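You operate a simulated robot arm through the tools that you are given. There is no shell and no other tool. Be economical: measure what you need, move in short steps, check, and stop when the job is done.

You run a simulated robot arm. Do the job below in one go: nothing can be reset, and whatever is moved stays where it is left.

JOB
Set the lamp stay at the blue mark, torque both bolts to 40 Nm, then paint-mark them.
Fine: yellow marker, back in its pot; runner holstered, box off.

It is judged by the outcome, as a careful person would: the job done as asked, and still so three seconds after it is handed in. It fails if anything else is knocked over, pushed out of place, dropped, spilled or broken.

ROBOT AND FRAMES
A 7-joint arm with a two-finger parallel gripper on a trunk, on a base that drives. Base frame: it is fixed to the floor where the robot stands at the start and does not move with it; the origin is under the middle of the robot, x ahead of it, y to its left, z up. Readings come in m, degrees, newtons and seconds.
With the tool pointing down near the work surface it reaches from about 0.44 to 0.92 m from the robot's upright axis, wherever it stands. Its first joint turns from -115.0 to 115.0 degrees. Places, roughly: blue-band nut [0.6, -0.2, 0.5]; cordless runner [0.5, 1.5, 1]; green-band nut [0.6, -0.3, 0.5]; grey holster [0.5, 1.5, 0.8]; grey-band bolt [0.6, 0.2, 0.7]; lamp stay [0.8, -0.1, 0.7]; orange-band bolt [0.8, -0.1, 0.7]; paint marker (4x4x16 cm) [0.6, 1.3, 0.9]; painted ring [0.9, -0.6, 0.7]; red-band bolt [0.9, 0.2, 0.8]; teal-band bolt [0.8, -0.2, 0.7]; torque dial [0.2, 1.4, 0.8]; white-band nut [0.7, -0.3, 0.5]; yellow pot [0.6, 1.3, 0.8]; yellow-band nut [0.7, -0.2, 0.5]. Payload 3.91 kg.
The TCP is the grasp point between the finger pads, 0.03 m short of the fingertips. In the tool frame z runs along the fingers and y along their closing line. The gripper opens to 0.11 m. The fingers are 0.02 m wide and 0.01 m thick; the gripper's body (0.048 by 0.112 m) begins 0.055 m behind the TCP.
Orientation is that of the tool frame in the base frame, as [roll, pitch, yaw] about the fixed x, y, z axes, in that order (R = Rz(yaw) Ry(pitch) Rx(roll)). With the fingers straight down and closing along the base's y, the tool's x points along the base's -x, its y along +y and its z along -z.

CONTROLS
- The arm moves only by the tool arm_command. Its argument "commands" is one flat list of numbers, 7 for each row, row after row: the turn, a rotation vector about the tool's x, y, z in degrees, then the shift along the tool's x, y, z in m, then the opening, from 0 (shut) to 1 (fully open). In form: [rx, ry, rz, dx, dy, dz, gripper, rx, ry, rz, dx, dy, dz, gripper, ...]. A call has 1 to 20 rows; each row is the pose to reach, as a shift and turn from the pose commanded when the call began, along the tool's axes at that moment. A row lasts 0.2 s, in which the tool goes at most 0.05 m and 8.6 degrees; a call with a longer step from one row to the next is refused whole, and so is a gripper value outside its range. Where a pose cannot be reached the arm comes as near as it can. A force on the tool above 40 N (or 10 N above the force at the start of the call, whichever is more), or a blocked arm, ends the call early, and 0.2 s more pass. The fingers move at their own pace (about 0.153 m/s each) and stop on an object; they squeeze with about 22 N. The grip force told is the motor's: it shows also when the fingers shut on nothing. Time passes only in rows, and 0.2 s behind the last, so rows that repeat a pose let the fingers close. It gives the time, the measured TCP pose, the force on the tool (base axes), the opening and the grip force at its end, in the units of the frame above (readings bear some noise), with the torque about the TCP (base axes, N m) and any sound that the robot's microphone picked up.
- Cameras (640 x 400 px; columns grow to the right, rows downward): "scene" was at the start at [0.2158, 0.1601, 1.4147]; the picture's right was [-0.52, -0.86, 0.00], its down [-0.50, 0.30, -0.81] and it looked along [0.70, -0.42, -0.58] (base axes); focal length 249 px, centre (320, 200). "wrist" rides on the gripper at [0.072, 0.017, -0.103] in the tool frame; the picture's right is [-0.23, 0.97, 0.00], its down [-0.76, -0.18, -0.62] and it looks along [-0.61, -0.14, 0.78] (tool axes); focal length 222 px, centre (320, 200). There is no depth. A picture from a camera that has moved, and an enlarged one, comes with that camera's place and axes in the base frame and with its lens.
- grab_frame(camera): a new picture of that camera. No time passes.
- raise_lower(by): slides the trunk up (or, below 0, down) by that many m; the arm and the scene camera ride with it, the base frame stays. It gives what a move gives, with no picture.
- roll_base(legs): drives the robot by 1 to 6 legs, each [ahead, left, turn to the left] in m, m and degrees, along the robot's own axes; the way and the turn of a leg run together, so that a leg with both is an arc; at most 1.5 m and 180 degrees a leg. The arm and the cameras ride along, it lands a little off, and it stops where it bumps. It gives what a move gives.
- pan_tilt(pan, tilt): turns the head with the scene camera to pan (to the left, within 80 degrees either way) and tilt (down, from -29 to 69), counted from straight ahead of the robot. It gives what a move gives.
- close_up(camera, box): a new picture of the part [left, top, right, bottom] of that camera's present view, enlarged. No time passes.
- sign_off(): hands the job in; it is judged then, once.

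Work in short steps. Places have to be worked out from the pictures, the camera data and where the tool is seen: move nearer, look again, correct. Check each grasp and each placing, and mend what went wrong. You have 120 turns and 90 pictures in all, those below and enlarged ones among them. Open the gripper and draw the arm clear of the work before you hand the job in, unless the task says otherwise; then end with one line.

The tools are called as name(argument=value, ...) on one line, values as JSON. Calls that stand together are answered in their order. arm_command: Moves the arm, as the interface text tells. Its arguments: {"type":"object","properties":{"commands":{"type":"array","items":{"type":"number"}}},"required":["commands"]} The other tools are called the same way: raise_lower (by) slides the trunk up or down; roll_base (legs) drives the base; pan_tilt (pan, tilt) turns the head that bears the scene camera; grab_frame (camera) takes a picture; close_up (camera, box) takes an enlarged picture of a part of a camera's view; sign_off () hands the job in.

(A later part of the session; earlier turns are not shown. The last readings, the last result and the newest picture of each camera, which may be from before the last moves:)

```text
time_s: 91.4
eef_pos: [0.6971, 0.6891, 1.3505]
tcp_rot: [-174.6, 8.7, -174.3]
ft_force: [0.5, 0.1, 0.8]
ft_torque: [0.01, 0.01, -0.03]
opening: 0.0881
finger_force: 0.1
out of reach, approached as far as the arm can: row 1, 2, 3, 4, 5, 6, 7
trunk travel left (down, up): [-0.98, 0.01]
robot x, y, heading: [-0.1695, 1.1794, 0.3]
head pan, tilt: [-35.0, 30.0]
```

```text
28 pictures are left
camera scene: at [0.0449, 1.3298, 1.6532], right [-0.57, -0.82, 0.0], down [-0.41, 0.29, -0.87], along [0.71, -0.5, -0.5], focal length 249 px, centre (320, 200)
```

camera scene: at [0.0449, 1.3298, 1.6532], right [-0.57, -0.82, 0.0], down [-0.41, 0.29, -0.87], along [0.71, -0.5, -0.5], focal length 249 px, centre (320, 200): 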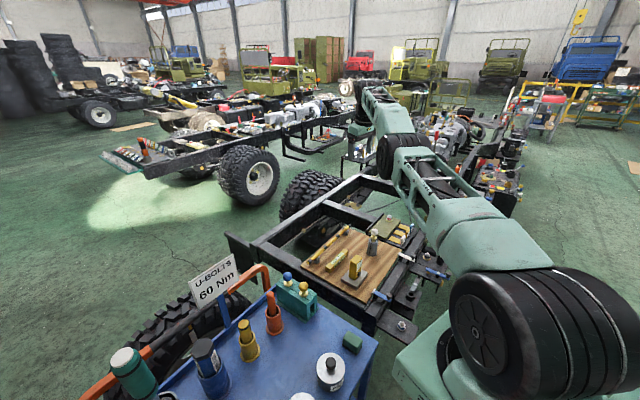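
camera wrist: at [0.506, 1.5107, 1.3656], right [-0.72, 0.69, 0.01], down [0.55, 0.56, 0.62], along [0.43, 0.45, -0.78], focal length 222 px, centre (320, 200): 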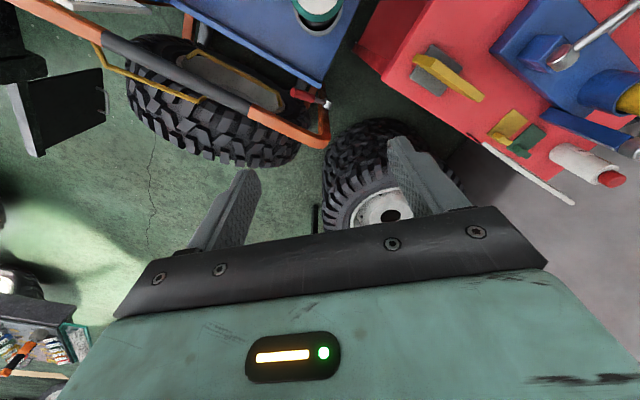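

The elbow angle stays frozen at about 20° the wrong way. One more attempt: pull far outward to straighten it completely, then start a fresh down-and-in move.

arm_command(commands=[-1, 1.8, 0, -0.035, -0.019, 0.02, 0.8, -2, 3.6, 0, -0.07, -0.038, 0.04, 0.8, -3, 5.4, 0, -0.105, -0.057, 0.06, 0.8, -4, 7.2, 0, -0.14, -0.076, 0.08, 0.8, -4.8, 8.8, 0, -0.175, -0.095, 0.1, 0.8, -4.8, 8.8, 0, -0.21, -0.114, 0.12, 0.8, -4.8, 8.8, 0, -0.245, -0.133, 0.14, 0.8, -4.8, 8.8, 0, -0.28, -0.152, 0.16, 0.8])

arm_command(commands=[0, 0, 0, 0.012, 0.007, 0.045, 0.8, 0, 0, 0, 0.024, 0.014, 0.09, 0.8, 0, 0, 0, 0.036, 0.021, 0.135, 0.8, 0, 0, 0, 0.05, 0.028, 0.18, 0.8, 0, 0, 0, 0.075, 0.04, 0.215, 0.8, 0, 0, 0, 0.11, 0.06, 0.215, 0.8])

```text
time_s: 93.2
eef_pos: [0.6988, 0.7345, 1.245]
tcp_rot: [-179.3, 0.2, -174.7]
ft_force: [-0.1, 0.6, 0.3]
ft_torque: [-0.02, -0.04, 0.02]
opening: 0.0878
finger_force: 0.0
out of reach, approached as far as the arm can: row 1, 2, 3, 4, 5, 6, 7, 8
trunk travel left (down, up): [-0.98, 0.01]
robot x, y, heading: [-0.169, 1.1731, -0.1]
head pan, tilt: [-35.0, 30.0]
```

```text
time_s: 94.6
eef_pos: [0.5837, 0.7852, 1.0208]
tcp_rot: [-179.3, 0.0, -174.8]
ft_force: [0.0, -0.1, 0.2]
ft_torque: [0.0, 0.03, 0.02]
opening: 0.088
finger_force: 0.2
trunk travel left (down, up): [-0.98, 0.01]
robot x, y, heading: [-0.1705, 1.1776, -0.3]
head pan, tilt: [-35.0, 30.0]
```

Unstuck: the elbow folds properly and nothing is flagged. I'll rise and swing over to the runner with moderate radius.

arm_command(commands=[0, 0, 0, 0.021, 0.014, -0.038, 0.8, 0, 0, 0, 0.041, 0.028, -0.077, 0.8, 0, 0, 0, 0.062, 0.042, -0.115, 0.8, 0, 0, 0, 0.082, 0.055, -0.153, 0.8, 0, 0, 0, 0.103, 0.069, -0.192, 0.8, 0, 0, 0, 0.123, 0.083, -0.23, 0.8, 0, 0, -3, 0.117, 0.128, -0.23, 0.8, 0, 0, -6, 0.11, 0.173, -0.23, 0.8, 0, 0, -9, 0.104, 0.218, -0.23, 0.8, 0, 0, -12, 0.097, 0.263, -0.23, 0.8, 0, 0, -15, 0.09, 0.308, -0.23, 0.8, 0, 0, -18, 0.084, 0.353, -0.23, 0.8, 0, 0, -21, 0.078, 0.399, -0.23, 0.8, 0, 0, -24, 0.071, 0.444, -0.23, 0.8, 0, 0, -27, 0.064, 0.489, -0.23, 0.8, 0, 0, -30, 0.058, 0.534, -0.23, 0.8, 0, 0, -33, 0.052, 0.58, -0.23, 0.8, 0, 0, -36, 0.045, 0.625, -0.23, 0.8, 0, 0, -38, 0.038, 0.671, -0.23, 0.8, 0.4, 0, -40, 0.032, 0.716, -0.23, 0.8])

grab_frame(camera="wrist")

```text
time_s: 98.8
eef_pos: [0.4856, 1.4983, 1.2415]
tcp_rot: [-179.1, -0.6, -134.8]
ft_force: [-0.5, -0.6, -0.1]
ft_torque: [0.02, 0.02, -0.02]
opening: 0.088
finger_force: 0.0
trunk travel left (down, up): [-0.98, 0.01]
robot x, y, heading: [-0.1719, 1.1754, -0.0]
head pan, tilt: [-35.0, 30.0]
```

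```text
27 pictures are left
camera wrist: at [0.4218, 1.4609, 1.3463], right [-0.53, 0.85, -0.02], down [0.66, 0.43, 0.62], along [0.53, 0.32, -0.79], focal length 222 px, centre (320, 200)
```

wrist: 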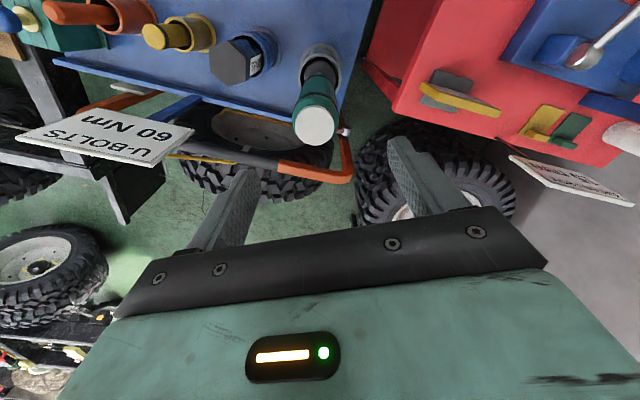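

Runner top is centred between the fingers (about 7 mm off in y). I correct that, level the tool and descend around the handle.

arm_command(commands=[-0.9, -0.6, 0, 0.004, -0.0056, 0, 0.8, -0.9, -0.6, 0, 0.004, -0.0056, 0.03, 0.8, -0.9, -0.6, 0, 0.004, -0.0056, 0.06, 0.8, -0.9, -0.6, 0, 0.004, -0.0056, 0.08, 0.8])

grab_frame(camera="wrist")

```text
time_s: 99.8
eef_pos: [0.4883, 1.4909, 1.1623]
tcp_rot: [-180.0, 0.2, -134.9]
ft_force: [-0.4, -0.1, 0.3]
ft_torque: [0.03, -0.01, 0.02]
opening: 0.088
finger_force: 0.1
trunk travel left (down, up): [-0.98, 0.01]
robot x, y, heading: [-0.1702, 1.1731, -0.1]
head pan, tilt: [-35.0, 30.0]
```

```text
26 pictures are left
camera wrist: at [0.4241, 1.4512, 1.266], right [-0.53, 0.85, 0.0], down [0.66, 0.41, 0.62], along [0.53, 0.33, -0.78], focal length 222 px, centre (320, 200)
```

wrist: 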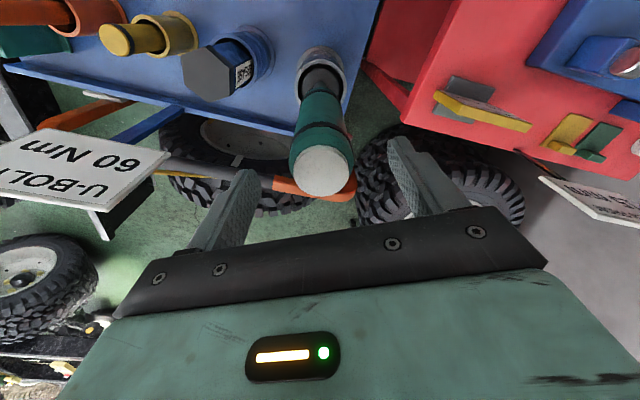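

arm_command(commands=[0, 0, 0, 0, 0, 0.025, 0.8, 0, 0, 0, 0, 0, 0.05, 0.8, 0, 0, 0, 0, 0, 0.064, 0.8, 0, 0, 0, 0, 0, 0.064, 0.5, 0, 0, 0, 0, 0, 0.064, 0.2, 0, 0, 0, 0, 0, 0.064, 0.1, 0, 0, 0, 0, 0, 0.064, 0.1])

close_up(camera="wrist", box=[200, 80, 440, 230])

```text
time_s: 101.4
eef_pos: [0.4876, 1.492, 1.0983]
tcp_rot: [-179.9, 0.1, -134.9]
ft_force: [-0.6, 0.4, 0.8]
ft_torque: [0.1, 0.11, -0.02]
opening: 0.0459
finger_force: 22.3
trunk travel left (down, up): [-0.98, 0.01]
robot x, y, heading: [-0.1714, 1.1771, 0.2]
head pan, tilt: [-35.0, 30.0]
```

```text
2.67 times, centred on (320, 155) of wrist
camera zoom: at [0.4244, 1.4514, 1.2027], right [-0.53, 0.85, 0.0], down [0.66, 0.41, 0.62], along [0.53, 0.33, -0.78], focal length 592 px, centre (320, 320)
```

zoom: 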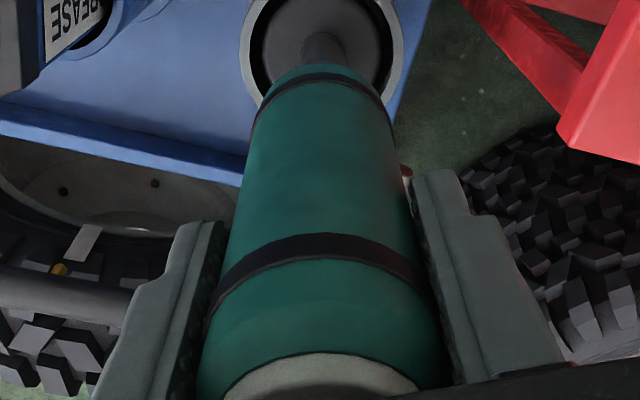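

Runner gripped at 46 mm. Lifting.

arm_command(commands=[0, 0, 0, 0, 0, -0.02, 0, 0, 0, 0, 0, 0, -0.05, 0, 0, 0, 0, 0, 0, -0.09, 0, 0, 0, 0, 0, 0, -0.13, 0, 0, 0, 0, 0, 0, -0.16, 0, 0, 0, 0, 0, 0, -0.19, 0])

pan_tilt(pan=25, tilt=40)

grab_frame(camera="scene")

```text
time_s: 102.8
eef_pos: [0.4876, 1.4906, 1.2888]
tcp_rot: [179.9, 0.0, -134.8]
ft_force: [0.1, -1.0, -8.8]
ft_torque: [-0.07, -0.04, 0.01]
opening: 0.0457
finger_force: 22.3
trunk travel left (down, up): [-0.98, 0.01]
robot x, y, heading: [-0.1685, 1.1781, -0.1]
head pan, tilt: [-35.0, 30.0]
```

```text
time_s: 104.1
eef_pos: [0.4861, 1.4921, 1.2863]
tcp_rot: [-179.9, 0.0, -134.9]
ft_force: [-0.2, 0.4, -8.2]
ft_torque: [-0.06, -0.04, 0.0]
opening: 0.0456
finger_force: 21.5
trunk travel left (down, up): [-0.98, 0.01]
robot x, y, heading: [-0.1734, 1.1797, 0.0]
head pan, tilt: [25.0, 40.0]
```

```text
24 pictures are left
camera scene: at [0.0482, 1.4177, 1.6377], right [0.42, -0.91, 0.0], down [-0.58, -0.27, -0.77], along [0.69, 0.32, -0.64], focal length 249 px, centre (320, 200)
```

scene: 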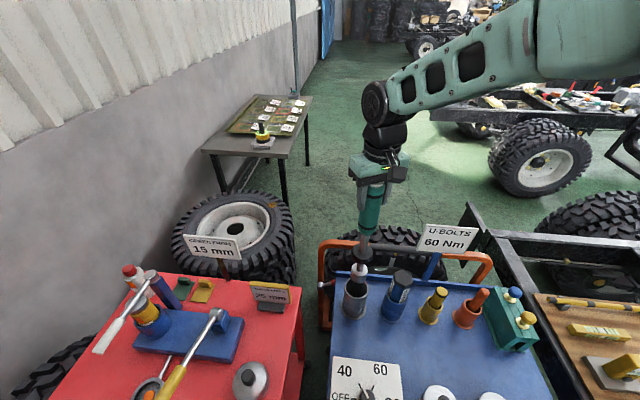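

arm_command(commands=[0, 0, 0, 0, 0, -0.03, 0, 0, 0, 0, 0, 0, -0.065, 0])

close_up(camera="scene", box=[300, 150, 460, 330])

```text
time_s: 104.7
eef_pos: [0.4886, 1.4915, 1.3523]
tcp_rot: [179.9, -0.1, -134.8]
ft_force: [-0.6, -0.1, -8.9]
ft_torque: [-0.06, 0.0, -0.01]
opening: 0.0457
finger_force: 21.8
trunk travel left (down, up): [-0.98, 0.01]
robot x, y, heading: [-0.1674, 1.1767, -0.1]
head pan, tilt: [25.0, 40.0]
```

```text
2.22 times, centred on (380, 240) of scene
camera zoom: at [0.0483, 1.4179, 1.6377], right [0.42, -0.91, 0.0], down [-0.58, -0.27, -0.77], along [0.69, 0.32, -0.64], focal length 554 px, centre (187, 111)
```

zoom: 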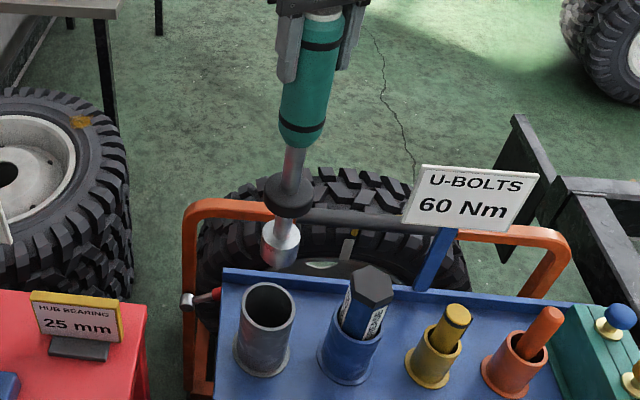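

Runner is out, with its tip about 0.324 m below the TCP. I tuck the arm inward and swing it ahead, above the tins, before driving.

arm_command(commands=[0, 0, 0, 0.039, 0.014, 0, 0, 0, 0, 0, 0.078, 0.028, 0, 0, 0, 0, 0, 0.118, 0.041, 0, 0, 0, 0, 0, 0.157, 0.055, 0, 0, 0, 0, 0, 0.196, 0.069, 0, 0, 0, 0, 4, 0.216, 0.033, 0, 0, 0, 0, 8, 0.236, -0.002, 0, 0, 0, 0, 12, 0.255, -0.038, 0, 0, 0, 0, 16, 0.275, -0.074, 0, 0, 0, 0, 20, 0.295, -0.11, 0, 0, 0, 0, 24, 0.315, -0.145, 0, 0, 0, 0, 28, 0.3346, -0.181, 0, 0])

roll_base(legs=[[0, -0.6, 0], [0.0, -0.58, 0], [0.16, 0, 0]])

pan_tilt(pan=-15, tilt=42)

grab_frame(camera="scene")

```text
time_s: 107.3
eef_pos: [0.3803, 1.1256, 1.3543]
tcp_rot: [180.0, 0.0, -162.9]
ft_force: [-0.6, 0.2, -8.3]
ft_torque: [-0.01, 0.03, -0.03]
opening: 0.0456
finger_force: 21.9
trunk travel left (down, up): [-0.98, 0.01]
robot x, y, heading: [-0.1682, 1.173, -0.1]
head pan, tilt: [25.0, 40.0]
```

```text
time_s: 114.6
eef_pos: [0.5416, -0.0515, 1.3534]
tcp_rot: [180.0, 0.1, -163.0]
ft_force: [-0.9, 0.2, -8.6]
ft_torque: [0.1, 0.03, 0.0]
opening: 0.0457
finger_force: 22.1
trunk travel left (down, up): [-0.98, 0.01]
robot x, y, heading: [-0.0092, 0.0, 0.0]
head pan, tilt: [25.0, 40.0]
```

```text
time_s: 115.7
eef_pos: [0.5409, -0.0519, 1.354]
tcp_rot: [-179.9, -0.1, -162.9]
ft_force: [0.0, -0.3, -7.9]
ft_torque: [-0.12, 0.02, -0.01]
opening: 0.0456
finger_force: 22.7
trunk travel left (down, up): [-0.98, 0.01]
robot x, y, heading: [-0.0062, 0.0012, 0.1]
head pan, tilt: [-15.0, 42.0]
```

```text
22 pictures are left
camera scene: at [0.2133, 0.1839, 1.6348], right [-0.26, -0.97, 0.0], down [-0.65, 0.17, -0.74], along [0.72, -0.19, -0.67], focal length 249 px, centre (320, 200)
```

scene: 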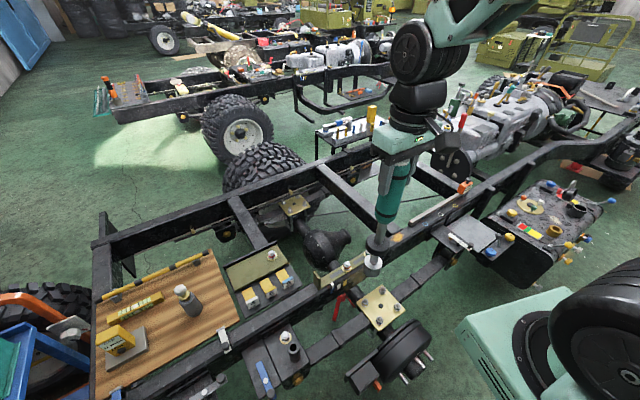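

Back at the rail with the runner. Orange bolt estimated at (0.754, −0.078), teal at (0.790, −0.190). Moving the socket above the orange bolt to hover.

arm_command(commands=[0, 0, 0, -0.04, -0.0175, 0, 0, 0, 0, 0, -0.08, -0.035, 0, 0, 0, 0, 0, -0.12, -0.0525, 0, 0, 0, 0, 0, -0.16, -0.07, 0, 0, 0, 0, 0, -0.196, -0.0875, 0, 0, 0, 0, 0, -0.196, -0.0875, 0.045, 0, 0, 0, 0, -0.196, -0.0875, 0.09, 0, 0, 0, 0, -0.196, -0.0875, 0.135, 0, 0, 0, 0, -0.196, -0.0875, 0.18, 0, 0, 0, 0, -0.196, -0.0875, 0.215, 0])

close_up(camera="scene", box=[290, 190, 450, 310])

close_up(camera="wrist", box=[180, 0, 440, 165])

```text
time_s: 117.9
eef_pos: [0.7551, -0.0771, 1.138]
tcp_rot: [180.0, 0.0, -162.8]
ft_force: [-1.1, 0.8, -7.9]
ft_torque: [0.05, 0.05, -0.01]
opening: 0.0454
finger_force: 21.8
trunk travel left (down, up): [-0.98, 0.01]
robot x, y, heading: [-0.0099, -0.0016, 0.3]
head pan, tilt: [-15.0, 42.0]
```

```text
3.33 times, centred on (370, 250) of scene
camera zoom: at [0.2132, 0.1838, 1.6349], right [-0.26, -0.97, 0.0], down [-0.65, 0.17, -0.74], along [0.72, -0.19, -0.67], focal length 831 px, centre (153, 33)
```

zoom: 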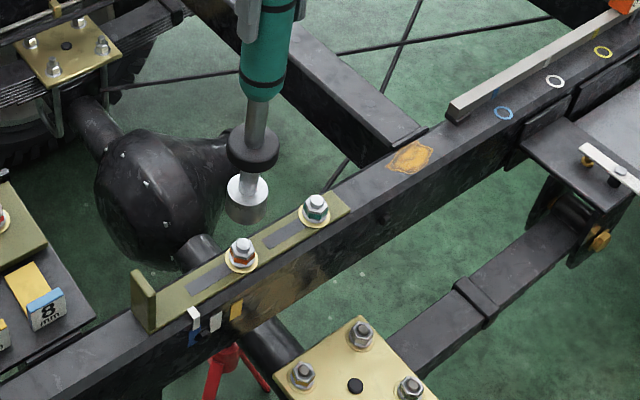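

```text
2.42 times, centred on (310, 82) of wrist
camera zoom: at [0.6809, -0.0818, 1.2413], right [-0.07, 1.0, 0.0], down [0.78, 0.05, 0.62], along [0.62, 0.04, -0.78], focal length 538 px, centre (344, 485)
```

zoom: 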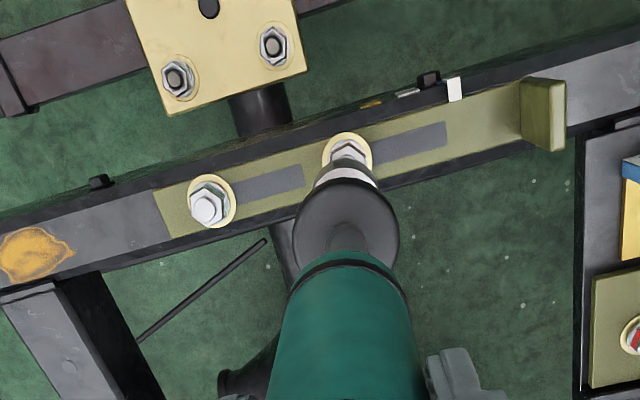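

Combining the views puts the orange bolt at (0.744, −0.073) with its washer at z≈0.74. I correct by 11 mm and lower a little.

arm_command(commands=[0, 0, 0, 0.0094, 0.007, 0, 0, 0, 0, 0, 0.0094, 0.007, 0.012, 0])

close_up(camera="scene", box=[310, 225, 374, 275])

close_up(camera="wrist", box=[270, 20, 370, 85])

```text
time_s: 118.5
eef_pos: [0.7443, -0.0724, 1.1254]
tcp_rot: [-180.0, 0.2, -162.9]
ft_force: [0.3, 0.2, -8.3]
ft_torque: [0.09, 0.01, -0.01]
opening: 0.0455
finger_force: 21.3
trunk travel left (down, up): [-0.98, 0.01]
robot x, y, heading: [-0.0067, -0.002, 0.2]
head pan, tilt: [-15.0, 42.0]
```

```text
8.00 times, centred on (342, 250) of scene
camera zoom: at [0.2131, 0.1839, 1.6349], right [-0.26, -0.97, 0.0], down [-0.65, 0.17, -0.74], along [0.72, -0.19, -0.67], focal length 1995 px, centre (144, -200)
```

zoom: 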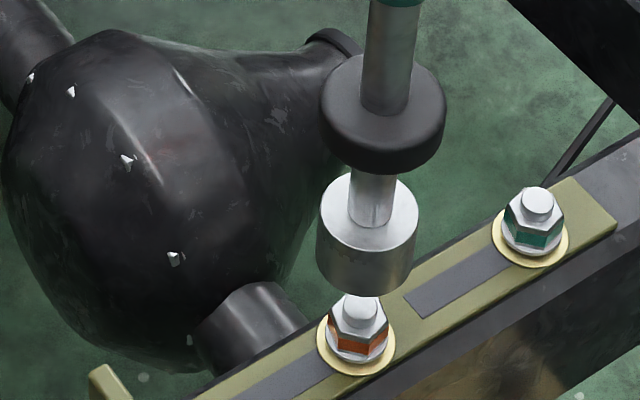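

```text
6.15 times, centred on (320, 52) of wrist
camera zoom: at [0.6688, -0.0778, 1.2296], right [-0.07, 1.0, 0.0], down [0.78, 0.05, 0.62], along [0.62, 0.04, -0.78], focal length 1367 px, centre (320, 1108)
```

zoom: 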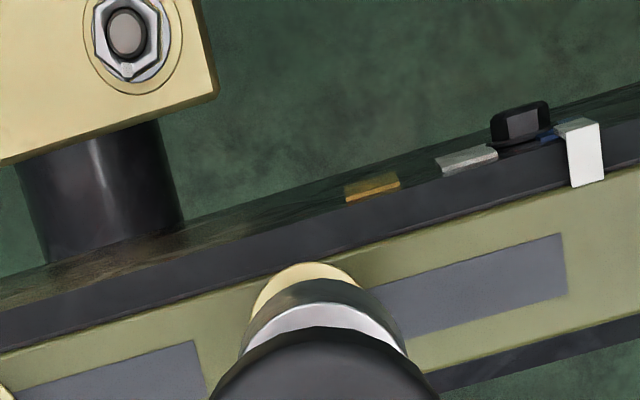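

Aligned to within 1.5 mm; the bolt stub top is near z 0.772. I correct y and descend slowly until contact.

arm_command(commands=[0, 0, 0, 0.0004, -0.0014, 0.006, 0, 0, 0, 0, 0.0004, -0.0014, 0.012, 0, 0, 0, 0, 0.0004, -0.0014, 0.018, 0, 0, 0, 0, 0.0004, -0.0014, 0.024, 0, 0, 0, 0, 0.0004, -0.0014, 0.03, 0, 0, 0, 0, 0.0004, -0.0014, 0.035, 0, 0, 0, 0, 0.0004, -0.0014, 0.04, 0, 0, 0, 0, 0.0004, -0.0014, 0.045, 0])

close_up(camera="scene", box=[310, 225, 374, 275])

```text
time_s: 120.3
eef_pos: [0.7447, -0.0752, 1.0803]
tcp_rot: [179.9, 0.2, -162.9]
ft_force: [0.1, -1.1, -8.6]
ft_torque: [-0.1, 0.0, 0.02]
opening: 0.0456
finger_force: 22.4
trunk travel left (down, up): [-0.98, 0.01]
robot x, y, heading: [-0.0044, 0.0022, -0.0]
head pan, tilt: [-15.0, 42.0]
```

```text
8.00 times, centred on (342, 250) of scene
camera zoom: at [0.2133, 0.1839, 1.6348], right [-0.26, -0.97, 0.0], down [-0.65, 0.17, -0.74], along [0.72, -0.19, -0.67], focal length 1995 px, centre (144, -200)
```

zoom: 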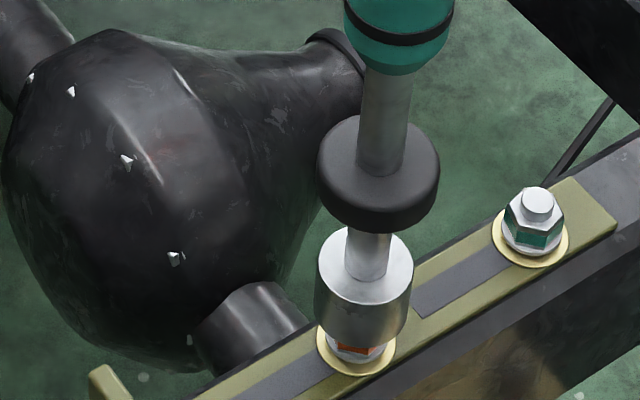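

Socket has slid over the bolt head freely. Continuing down to seat.

arm_command(commands=[0, 0, 0, 0, 0, 0.004, 0, 0, 0, 0, 0, 0, 0.008, 0, 0, 0, 0, 0, 0, 0.012, 0, 0, 0, 0, 0, 0, 0.016, 0, 0, 0, 0, 0, 0, 0.02, 0, 0, 0, 0, 0, 0, 0.024, 0])

```text
time_s: 121.7
eef_pos: [0.744, -0.0739, 1.0581]
tcp_rot: [-180.0, 0.0, -162.8]
ft_force: [2.2, -1.2, -7.9]
ft_torque: [-0.22, -0.41, 0.01]
opening: 0.0456
finger_force: 22.4
trunk travel left (down, up): [-0.98, 0.01]
robot x, y, heading: [-0.0099, -0.0009, -0.2]
head pan, tilt: [-15.0, 42.0]
```

arm_command(commands=[0, 0, 0, 0, 0, 0.004, 0, 0, 0, 0, 0, 0, 0.008, 0, 0, 0, 0, 0, 0, 0.011, 0, 0, 0, 0, 0, 0, 0.014, 0, 0, 0, 0, 0, 0, 0.014, 0, 0, 0, 0, 0, 0, 0.014, 0])

close_up(camera="scene", box=[310, 225, 374, 275])

```text
time_s: 123.1
eef_pos: [0.7434, -0.0735, 1.044]
tcp_rot: [180.0, 0.2, -163.0]
ft_force: [1.7, -0.4, 16.5]
ft_torque: [-0.37, -0.36, -0.09]
opening: 0.0455
finger_force: 22.4
trunk travel left (down, up): [-0.98, 0.01]
robot x, y, heading: [-0.0086, 0.0017, 0.0]
head pan, tilt: [-15.0, 42.0]
```

```text
8.00 times, centred on (342, 250) of scene
camera zoom: at [0.2122, 0.184, 1.6351], right [-0.26, -0.97, 0.0], down [-0.65, 0.17, -0.74], along [0.72, -0.19, -0.67], focal length 1995 px, centre (144, -200)
```

zoom: 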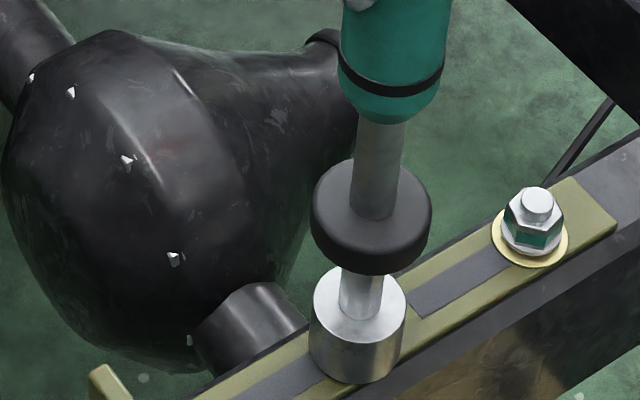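

Seated with about 25 N downward. I press slightly more and hold to let the runner drive, listening for a click.

arm_command(commands=[0, 0, 0, 0, 0, 0.001, 0, 0, 0, 0, 0, 0, 0.001, 0, 0, 0, 0, 0, 0, 0.001, 0, 0, 0, 0, 0, 0, 0.001, 0, 0, 0, 0, 0, 0, 0.001, 0, 0, 0, 0, 0, 0, 0.001, 0, 0, 0, 0, 0, 0, 0.001, 0, 0, 0, 0, 0, 0, 0.001, 0])

```text
time_s: 124.9
eef_pos: [0.7425, -0.0739, 1.0432]
tcp_rot: [-179.9, 0.1, -162.9]
ft_force: [1.8, -0.7, 14.7]
ft_torque: [-0.41, -0.3, -0.1]
opening: 0.0456
finger_force: 22.1
trunk travel left (down, up): [-0.98, 0.01]
robot x, y, heading: [-0.0087, -0.0001, -0.0]
head pan, tilt: [-15.0, 42.0]
```

No sound yet. Pressing a bit harder.

arm_command(commands=[0, 0, 0, 0, 0, 0.002, 0, 0, 0, 0, 0, 0, 0.004, 0, 0, 0, 0, 0, 0, 0.006, 0, 0, 0, 0, 0, 0, 0.006, 0, 0, 0, 0, 0, 0, 0.006, 0, 0, 0, 0, 0, 0, 0.006, 0, 0, 0, 0, 0, 0, 0.006, 0, 0, 0, 0, 0, 0, 0.006, 0])

close_up(camera="scene", box=[294, 150, 390, 280])

```text
time_s: 126.7
eef_pos: [0.7429, -0.0741, 1.0355]
tcp_rot: [-179.9, 0.0, -163.0]
ft_force: [0.6, -1.3, 12.1]
ft_torque: [-0.46, 0.01, -0.06]
opening: 0.0457
finger_force: 22.0
trunk travel left (down, up): [-0.98, 0.01]
robot x, y, heading: [-0.01, 0.0003, 0.1]
head pan, tilt: [-15.0, 42.0]
```

```text
3.08 times, centred on (342, 215) of scene
camera zoom: at [0.2124, 0.1839, 1.635], right [-0.26, -0.97, 0.0], down [-0.65, 0.17, -0.74], along [0.72, -0.19, -0.67], focal length 767 px, centre (252, 154)
```

zoom: 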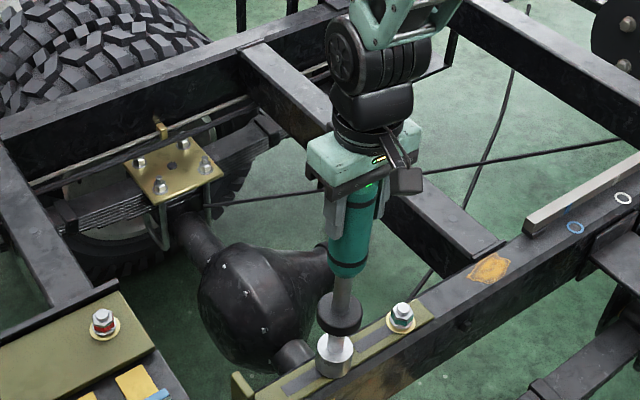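

The runner slid up slightly in the grip and a green light shows near its top. Zooming there.

close_up(camera="scene", box=[334, 190, 382, 245])

close_up(camera="wrist", box=[220, 20, 420, 220])

```text
7.27 times, centred on (358, 218) of scene
camera zoom: at [0.2124, 0.1839, 1.635], right [-0.26, -0.97, 0.0], down [-0.65, 0.17, -0.74], along [0.72, -0.19, -0.67], focal length 1814 px, centre (44, 73)
```

zoom: 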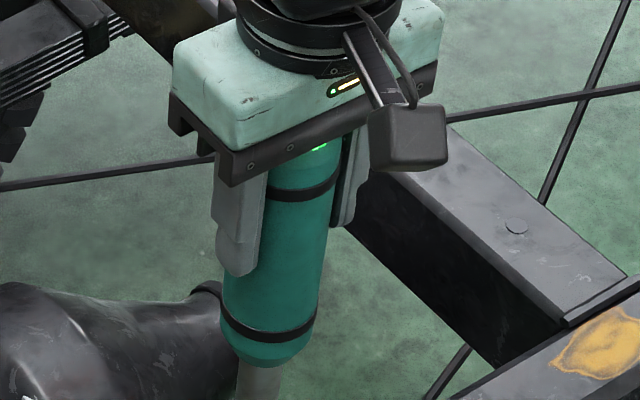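

```text
2.00 times, centred on (320, 120) of wrist
camera zoom: at [0.6681, -0.0794, 1.1404], right [-0.07, 1.0, 0.0], down [0.78, 0.05, 0.62], along [0.62, 0.04, -0.78], focal length 444 px, centre (320, 360)
```

zoom: 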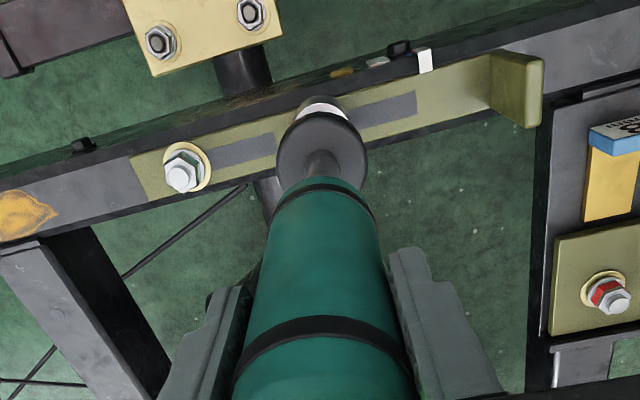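

The runner's cap glows green, so torque is likely reached. Lifting off to check the cap and the bolt.

arm_command(commands=[0, 0, 0, 0, 0, -0.01, 0, 0, 0, 0, 0, 0, -0.03, 0, 0, 0, 0, 0, 0, -0.055, 0, 0, 0, 0, 0, 0, -0.085, 0])

close_up(camera="scene", box=[310, 185, 400, 275])

```text
time_s: 127.7
eef_pos: [0.7425, -0.0739, 1.1223]
tcp_rot: [180.0, -0.1, -162.8]
ft_force: [-0.4, -0.5, -9.5]
ft_torque: [0.1, 0.06, 0.0]
opening: 0.0454
finger_force: 21.8
trunk travel left (down, up): [-0.98, 0.01]
robot x, y, heading: [-0.0103, -0.0, 0.1]
head pan, tilt: [-15.0, 42.0]
```

```text
4.44 times, centred on (355, 230) of scene
camera zoom: at [0.2137, 0.1839, 1.6347], right [-0.26, -0.97, 0.0], down [-0.65, 0.17, -0.74], along [0.72, -0.19, -0.67], focal length 1108 px, centre (164, 67)
```

zoom: 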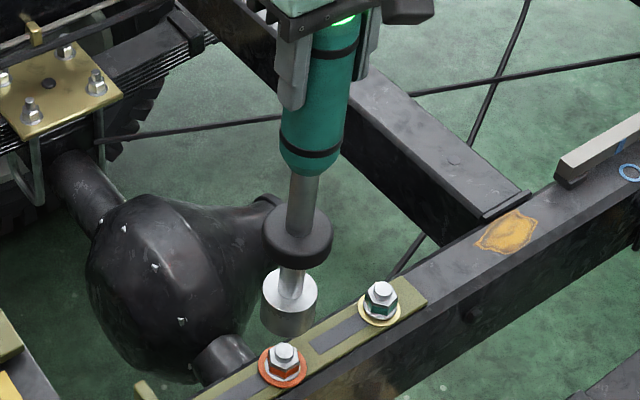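

The orange bolt's washer has turned orange and the cap glows green, so that bolt is tightened. Now over to the teal bolt.

arm_command(commands=[0, 0, 0, -0.0016, -0.04, 0, 0, 0, 0, 0, -0.0033, -0.08, 0, 0, 0, 0, 0, -0.005, -0.1186, 0, 0, 0, 0, 0, -0.005, -0.1186, 0.018, 0])

close_up(camera="scene", box=[330, 215, 394, 275])

close_up(camera="wrist", box=[270, 20, 370, 85])

```text
time_s: 128.7
eef_pos: [0.7833, -0.1869, 1.1037]
tcp_rot: [180.0, 0.0, -162.9]
ft_force: [0.1, -0.1, -7.9]
ft_torque: [0.02, 0.05, -0.03]
opening: 0.0454
finger_force: 22.4
trunk travel left (down, up): [-0.98, 0.01]
robot x, y, heading: [-0.0118, 0.0009, -0.0]
head pan, tilt: [-15.0, 42.0]
```

```text
6.67 times, centred on (362, 245) of scene
camera zoom: at [0.2132, 0.1835, 1.6349], right [-0.26, -0.97, 0.0], down [-0.65, 0.17, -0.74], along [0.72, -0.19, -0.67], focal length 1663 px, centre (40, -100)
```

zoom: 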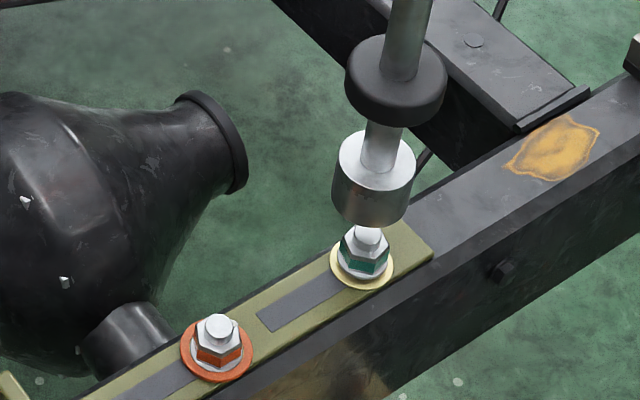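

```text
6.15 times, centred on (320, 52) of wrist
camera zoom: at [0.7082, -0.1925, 1.2072], right [-0.07, 1.0, 0.0], down [0.78, 0.05, 0.62], along [0.62, 0.04, -0.78], focal length 1367 px, centre (320, 1108)
```

zoom: 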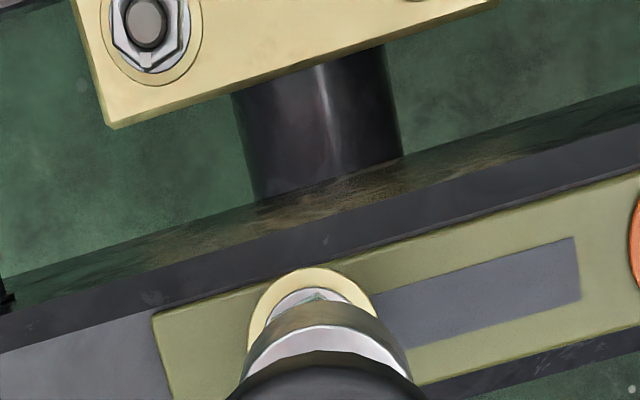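

Bolt is about 3 mm further to −y than the socket. Correcting and descending onto it.

arm_command(commands=[0, 0, 0, 0.0017, -0.0028, 0, 0, 0, 0, 0, 0.0017, -0.0028, 0.008, 0, 0, 0, 0, 0.0017, -0.0028, 0.016, 0, 0, 0, 0, 0.0017, -0.0028, 0.024, 0, 0, 0, 0, 0.0017, -0.0028, 0.032, 0, 0, 0, 0, 0.0017, -0.0028, 0.04, 0, 0, 0, 0, 0.0017, -0.0028, 0.048, 0])

```text
time_s: 130.3
eef_pos: [0.7826, -0.1894, 1.0556]
tcp_rot: [180.0, 0.1, -162.9]
ft_force: [1.2, 0.3, -8.1]
ft_torque: [-0.07, 0.0, 0.01]
opening: 0.0457
finger_force: 21.9
trunk travel left (down, up): [-0.98, 0.01]
robot x, y, heading: [-0.0103, 0.0009, -0.0]
head pan, tilt: [-15.0, 42.0]
```

No contact force, so the socket is over the head. Pressing down to seat and run.

arm_command(commands=[0, 0, 0, 0, 0, 0.006, 0, 0, 0, 0, 0, 0, 0.012, 0, 0, 0, 0, 0, 0, 0.017, 0, 0, 0, 0, 0, 0, 0.021, 0, 0, 0, 0, 0, 0, 0.024, 0, 0, 0, 0, 0, 0, 0.024, 0, 0, 0, 0, 0, 0, 0.024, 0, 0, 0, 0, 0, 0, 0.024, 0, 0, 0, 0, 0, 0, 0.024, 0, 0, 0, 0, 0, 0, 0.024, 0, 0, 0, 0, 0, 0, 0.024, 0, 0, 0, 0, 0, 0, 0.024, 0, 0, 0, 0, 0, 0, 0.024, 0])

close_up(camera="scene", box=[330, 175, 410, 275])

```text
time_s: 133.1
eef_pos: [0.7823, -0.189, 1.0324]
tcp_rot: [180.0, 0.2, -163.0]
ft_force: [1.8, -0.9, 15.2]
ft_torque: [-0.42, -0.39, 0.04]
opening: 0.0453
finger_force: 21.8
trunk travel left (down, up): [-0.98, 0.01]
robot x, y, heading: [-0.0083, -0.0046, 0.1]
head pan, tilt: [-15.0, 42.0]
```

```text
4.00 times, centred on (370, 225) of scene
camera zoom: at [0.2123, 0.184, 1.635], right [-0.26, -0.97, 0.0], down [-0.65, 0.17, -0.74], along [0.72, -0.19, -0.67], focal length 998 px, centre (120, 100)
```

zoom: 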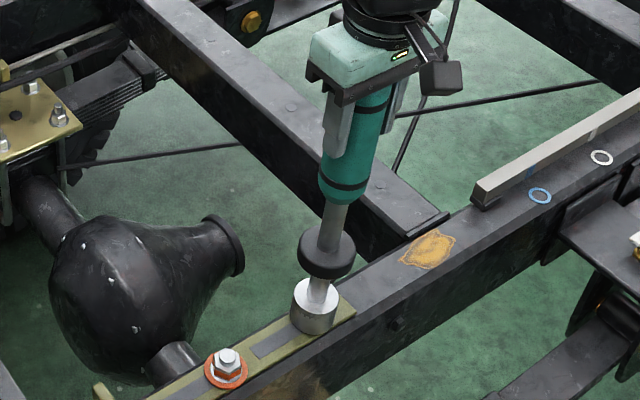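

Seated at about 23 N; the cap light isn't visible. I press a bit more and hold, as before.

arm_command(commands=[0, 0, 0, 0, 0, 0.002, 0, 0, 0, 0, 0, 0, 0.004, 0, 0, 0, 0, 0, 0, 0.006, 0, 0, 0, 0, 0, 0, 0.006, 0, 0, 0, 0, 0, 0, 0.006, 0, 0, 0, 0, 0, 0, 0.006, 0, 0, 0, 0, 0, 0, 0.006, 0, 0, 0, 0, 0, 0, 0.006, 0])

arm_command(commands=[0, 0, 0, 0, 0, -0.01, 0, 0, 0, 0, 0, 0, -0.03, 0, 0, 0, 0, 0, 0, -0.055, 0, 0, 0, 0, 0, 0, -0.085, 0, 0, 0, 0, 0, 0, -0.125, 0])

close_up(camera="scene", box=[310, 165, 420, 275])

```text
time_s: 133.7
eef_pos: [0.7841, -0.1885, 1.0317]
tcp_rot: [-180.0, 0.5, -162.8]
ft_force: [-1.5, 1.6, 16.9]
ft_torque: [0.42, 0.77, -0.08]
opening: 0.0455
finger_force: 21.9
trunk travel left (down, up): [-0.98, 0.01]
robot x, y, heading: [-0.0082, -0.0004, -0.1]
head pan, tilt: [-15.0, 42.0]
stopped in row 3: the force on the tool passed its limit at 42 N (the readings are from after the stop); the commanded pose is now the measured one
```

```text
time_s: 134.9
eef_pos: [0.7832, -0.1898, 1.1538]
tcp_rot: [180.0, 0.0, -162.8]
ft_force: [-0.3, 0.4, -9.4]
ft_torque: [-0.07, 0.03, 0.0]
opening: 0.0455
finger_force: 22.0
trunk travel left (down, up): [-0.98, 0.01]
robot x, y, heading: [-0.0068, 0.0013, 0.2]
head pan, tilt: [-15.0, 42.0]
```

```text
3.64 times, centred on (365, 220) of scene
camera zoom: at [0.2137, 0.1837, 1.6347], right [-0.26, -0.97, 0.0], down [-0.65, 0.17, -0.74], along [0.72, -0.19, -0.67], focal length 907 px, centre (156, 127)
```

zoom: 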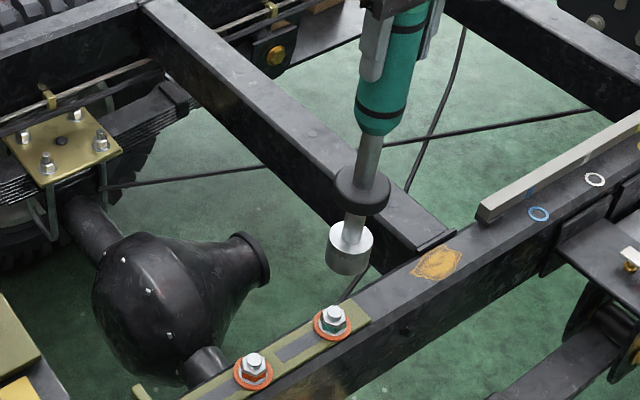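

Teal washer is orange too, so both are torqued. Now I tuck the arm and carry the runner back to its holster.

arm_command(commands=[0, 0, 0, 0.024, 0.025, -0.025, 0, 0, 0, 0, 0.048, 0.05, -0.05, 0, 0, 0, 0, 0.072, 0.076, -0.075, 0, 0, 0, 0, 0.096, 0.101, -0.1, 0, 0, 0, 0, 0.119, 0.127, -0.125, 0, 0, 0, 0, 0.143, 0.152, -0.15, 0, 0, 0, 0, 0.167, 0.178, -0.175, 0, 0, 0, 0, 0.191, 0.203, -0.2, 0])

roll_base(legs=[[-0.16, 0, 0], [0, 0.6, 0], [0, 0.575, 0]])

```text
time_s: 136.7
eef_pos: [0.5378, -0.0529, 1.3541]
tcp_rot: [-180.0, 0.2, -162.9]
ft_force: [0.5, -0.2, -8.5]
ft_torque: [0.0, 0.09, 0.02]
opening: 0.0454
finger_force: 21.7
trunk travel left (down, up): [-0.98, 0.01]
robot x, y, heading: [-0.012, -0.0027, 0.1]
head pan, tilt: [-15.0, 42.0]
```

```text
time_s: 144.0
eef_pos: [0.3739, 1.1245, 1.3545]
tcp_rot: [-180.0, 0.2, -162.6]
ft_force: [1.3, 0.0, -7.3]
ft_torque: [0.01, 0.03, 0.02]
opening: 0.0454
finger_force: 21.9
trunk travel left (down, up): [-0.98, 0.01]
robot x, y, heading: [-0.1758, 1.1754, 0.3]
head pan, tilt: [-15.0, 42.0]
```

arm_command(commands=[0, 0, -4, -0.001, 0.041, 0, 0, 0, 0, -8, -0.002, 0.082, 0, 0, 0, 0, -12, -0.003, 0.123, 0, 0, 0, 0, -16, -0.004, 0.164, 0, 0, 0, 0, -20, -0.005, 0.205, 0, 0, 0, 0, -24, -0.006, 0.246, 0, 0, 0, 0, -27.8, -0.006, 0.287, 0, 0, 0, 0, -27.8, -0.048, 0.293, 0, 0, 0, 0, -27.8, -0.091, 0.299, 0, 0, 0, 0, -27.8, -0.133, 0.305, 0, 0, 0, 0, -27.8, -0.176, 0.31, 0, 0, 0, 0, -27.8, -0.2182, 0.316, 0, 0, 0, 0, -27.8, -0.2182, 0.316, 0, 0])

pan_tilt(pan=25, tilt=40)

close_up(camera="scene", box=[300, 150, 460, 330])

```text
time_s: 146.8
eef_pos: [0.486, 1.4924, 1.3535]
tcp_rot: [-179.9, 0.2, -134.6]
ft_force: [0.9, 0.1, -9.0]
ft_torque: [-0.05, 0.04, -0.03]
opening: 0.0454
finger_force: 21.7
trunk travel left (down, up): [-0.98, 0.01]
robot x, y, heading: [-0.1776, 1.1729, 0.3]
head pan, tilt: [-15.0, 42.0]
```

```text
time_s: 147.9
eef_pos: [0.4868, 1.4918, 1.3538]
tcp_rot: [-179.9, 0.2, -134.8]
ft_force: [0.1, 0.7, -8.1]
ft_torque: [-0.04, 0.02, -0.03]
opening: 0.0452
finger_force: 22.1
trunk travel left (down, up): [-0.98, 0.01]
robot x, y, heading: [-0.1718, 1.1735, 0.3]
head pan, tilt: [25.0, 40.0]
```

```text
2.22 times, centred on (380, 240) of scene
camera zoom: at [0.0424, 1.4173, 1.6377], right [0.43, -0.9, 0.0], down [-0.58, -0.27, -0.77], along [0.69, 0.33, -0.64], focal length 554 px, centre (187, 111)
```

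zoom: 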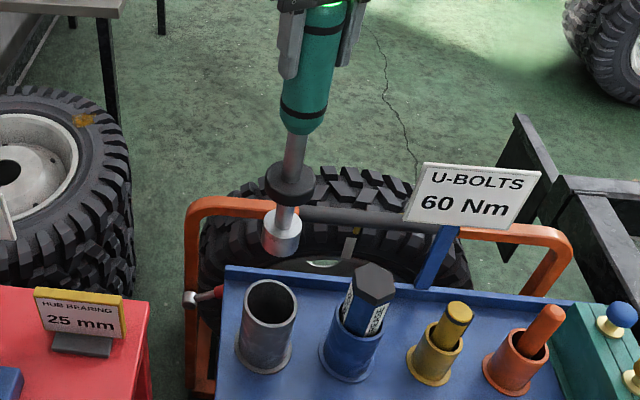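

Same alignment as at extraction. Lowering into the holster.

arm_command(commands=[0, 0, 0, 0.0, 0, 0.03, 0, 0, 0, 0, 0, 0, 0.06, 0, 0, 0, 0, 0, 0, 0.09, 0, 0, 0, 0, 0, 0, 0.115, 0, 0, 0, 0, 0, 0, 0.14, 0, 0, 0, 0, 0, 0, 0.16, 0, 0, 0, 0, 0, 0, 0.18, 0, 0, 0, 0, 0, 0, 0.2, 0, 0, 0, 0, 0, 0, 0.22, 0, 0, 0, 0, 0, 0, 0.24, 0, 0, 0, 0, 0, 0, 0.25, 0, 0, 0, 0, 0, 0, 0.256, 0, 0, 0, 0, 0, 0, 0.26, 0, 0, 0, 0, 0, 0, 0.262, 0])

```text
time_s: 150.9
eef_pos: [0.4889, 1.4925, 1.0926]
tcp_rot: [-179.9, 0.1, -134.8]
ft_force: [-0.9, -0.4, -8.4]
ft_torque: [-0.01, 0.03, -0.03]
opening: 0.0454
finger_force: 21.6
trunk travel left (down, up): [-0.98, 0.01]
robot x, y, heading: [-0.1744, 1.1754, 0.2]
head pan, tilt: [25.0, 40.0]
```

Still hanging free with no side force. Lowering in small steps until it bottoms.

arm_command(commands=[0, 0, 0, 0, 0, 0.002, 0, 0, 0, 0, 0, 0, 0.004, 0, 0, 0, 0, 0, 0, 0.006, 0, 0, 0, 0, 0, 0, 0.008, 0])

```text
time_s: 151.9
eef_pos: [0.4897, 1.4931, 1.0871]
tcp_rot: [-179.9, 0.4, -134.8]
ft_force: [-0.5, -2.6, 16.2]
ft_torque: [0.08, -0.14, -0.18]
opening: 0.0449
finger_force: 21.7
trunk travel left (down, up): [-0.98, 0.01]
robot x, y, heading: [-0.1758, 1.1741, 0.5]
head pan, tilt: [25.0, 40.0]
```

Bottomed in the holster. I release, rise clear, and tuck toward the dial, turning the tool for the OFF turn.

arm_command(commands=[0, 0, 0, 0, 0, -0.002, 0.4, 0, 0, 0, 0, 0, -0.002, 0.8, 0, 0, 0, 0, 0, -0.002, 0.8, 0, 0, 0, 0, 0, -0.03, 0.8, 0, 0, 0, 0, 0, -0.07, 0.8, 0, 0, 0, 0, 0, -0.11, 0.8, 0, 0, 0, 0, 0, -0.15, 0.8, 0, 0, 0, 0, 0, -0.17, 0.8, 0, 0, 7, 0.035, 0.001, -0.17, 0.75, 0, 0, 14, 0.07, 0.001, -0.17, 0.7, 0, 0, 21, 0.105, 0.002, -0.17, 0.65, 0, 0, 28, 0.14, 0.003, -0.17, 0.65, 0, 0, 36, 0.174, 0.0035, -0.17, 0.65])

roll_base(legs=[[-0.12, 0, 0]])

raise_lower(by=-0.2)

grab_frame(camera="wrist")

```text
time_s: 154.7
eef_pos: [0.3615, 1.3715, 1.2555]
tcp_rot: [-180.0, 0.2, -170.9]
ft_force: [-0.1, 0.6, 0.8]
ft_torque: [0.0, 0.04, 0.01]
opening: 0.0716
finger_force: 0.1
trunk travel left (down, up): [-0.98, 0.01]
robot x, y, heading: [-0.173, 1.1721, 0.3]
head pan, tilt: [25.0, 40.0]
```

```text
time_s: 155.9
eef_pos: [0.2433, 1.3704, 1.2555]
tcp_rot: [-180.0, 0.2, -170.9]
ft_force: [0.4, 0.2, 0.3]
ft_torque: [-0.02, 0.01, 0.01]
opening: 0.0715
finger_force: 0.0
trunk travel left (down, up): [-0.98, 0.01]
robot x, y, heading: [-0.2943, 1.1717, 0.2]
head pan, tilt: [25.0, 40.0]
```

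```text
time_s: 158.1
eef_pos: [0.2439, 1.3695, 1.0548]
tcp_rot: [-180.0, 0.3, -170.8]
ft_force: [0.4, -0.3, -0.5]
ft_torque: [0.0, 0.0, -0.02]
opening: 0.0717
finger_force: 0.1
trunk travel left (down, up): [-0.78, 0.21]
robot x, y, heading: [-0.2983, 1.1728, 0.7]
head pan, tilt: [25.0, 40.0]
```

```text
6 pictures are left
camera wrist: at [0.1677, 1.3751, 1.1584], right [0.07, 1.0, 0.0], down [0.78, -0.05, 0.63], along [0.62, -0.04, -0.78], focal length 222 px, centre (320, 200)
```

wrist: 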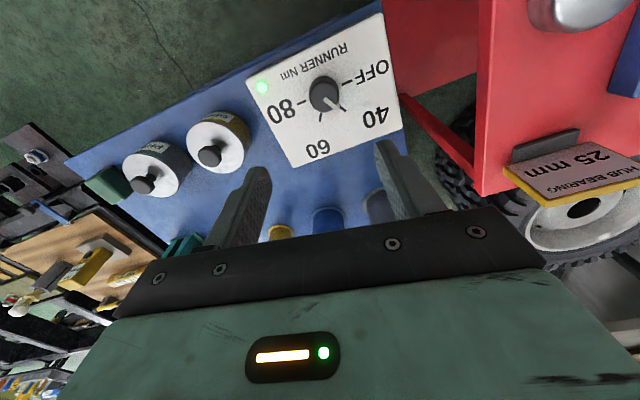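

Knob at (0.242, 1.372), directly below. I descend, grip and turn 60° counter-clockwise to OFF.

arm_command(commands=[0, 0, 0, 0.001, 0.003, 0.04, 0.65, 0, 0, 0, 0.001, 0.003, 0.08, 0.65, 0, 0, 0, 0.001, 0.003, 0.12, 0.65, 0, 0, 0, 0.001, 0.003, 0.155, 0.65, 0, 0, 0, 0.001, 0.003, 0.18, 0.65, 0, 0, 0, 0.001, 0.003, 0.19, 0.65, 0, 0, 0, 0.001, 0.003, 0.196, 0.65, 0, 0, 0, 0.001, 0.003, 0.196, 0.4, 0, 0, 0, 0.001, 0.003, 0.196, 0.1, 0, 0, 0, 0.001, 0.003, 0.196, 0.1, 0, 0, 0, 0.001, 0.003, 0.196, 0.1])

```text
time_s: 160.5
eef_pos: [0.2423, 1.3739, 0.8567]
tcp_rot: [179.8, 0.3, -170.7]
ft_force: [-2.4, 14.5, -7.1]
ft_torque: [0.7, -0.34, 0.03]
opening: 0.0412
finger_force: 44.7
trunk travel left (down, up): [-0.78, 0.21]
robot x, y, heading: [-0.294, 1.176, 0.2]
head pan, tilt: [25.0, 40.0]
```

arm_command(commands=[0, 0, -7, 0, 0.002, 0, 0.1, 0, 0, -14, 0, 0.002, 0, 0.1, 0, 0, -21, 0, 0.002, 0, 0.1, 0, 0, -28, 0, 0.002, 0, 0.1, 0, 0, -35, 0, 0.002, 0, 0.1, 0, 0, -42, 0, 0.002, 0, 0.1, 0, 0, -49, 0, 0.002, 0, 0.1, 0, 0, -55, 0, 0.002, 0, 0.1, 0, 0, -60, 0, 0.002, 0, 0.1, 0, 0, -60, 0, 0.002, 0, 0.1])

arm_command(commands=[0, 0, 0, 0, 0, 0, 0.3, 0, 0, 0, 0, 0, 0, 0.65, 0, 0, 0, 0, 0, 0, 0.65, 0, 0, 0, 0, 0, -0.04, 0.65, 0, 0, 0, 0, 0, -0.085, 0.65, 0, 0, 0, 0, 0, -0.13, 0.65, 0, 0, 0, 0, 0, -0.175, 0.65, 0, 0, 0, 0, 0, -0.22, 0.65])

close_up(camera="wrist", box=[160, 20, 480, 220])

```text
time_s: 162.7
eef_pos: [0.2435, 1.3723, 0.858]
tcp_rot: [-179.7, 0.0, -111.0]
ft_force: [18.6, -19.3, -14.5]
ft_torque: [-0.44, -0.42, -0.07]
opening: 0.0409
finger_force: 44.8
trunk travel left (down, up): [-0.78, 0.21]
robot x, y, heading: [-0.299, 1.1724, 0.3]
head pan, tilt: [25.0, 40.0]
```

```text
time_s: 164.5
eef_pos: [0.2406, 1.3744, 1.0781]
tcp_rot: [-179.8, 0.1, -110.8]
ft_force: [0.1, 0.4, -0.3]
ft_torque: [0.0, 0.01, 0.02]
opening: 0.0714
finger_force: 0.0
trunk travel left (down, up): [-0.78, 0.21]
robot x, y, heading: [-0.2943, 1.1753, 0.3]
head pan, tilt: [25.0, 40.0]
```

```text
2.00 times, centred on (320, 120) of wrist
camera zoom: at [0.199, 1.3123, 1.182], right [-0.83, 0.56, 0.0], down [0.43, 0.65, 0.62], along [0.35, 0.52, -0.78], focal length 444 px, centre (320, 360)
```

zoom: 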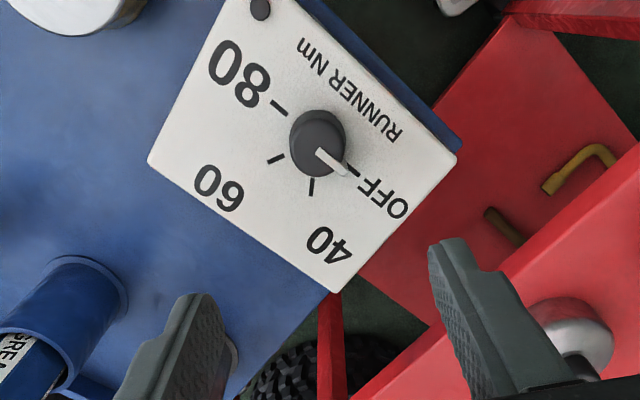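

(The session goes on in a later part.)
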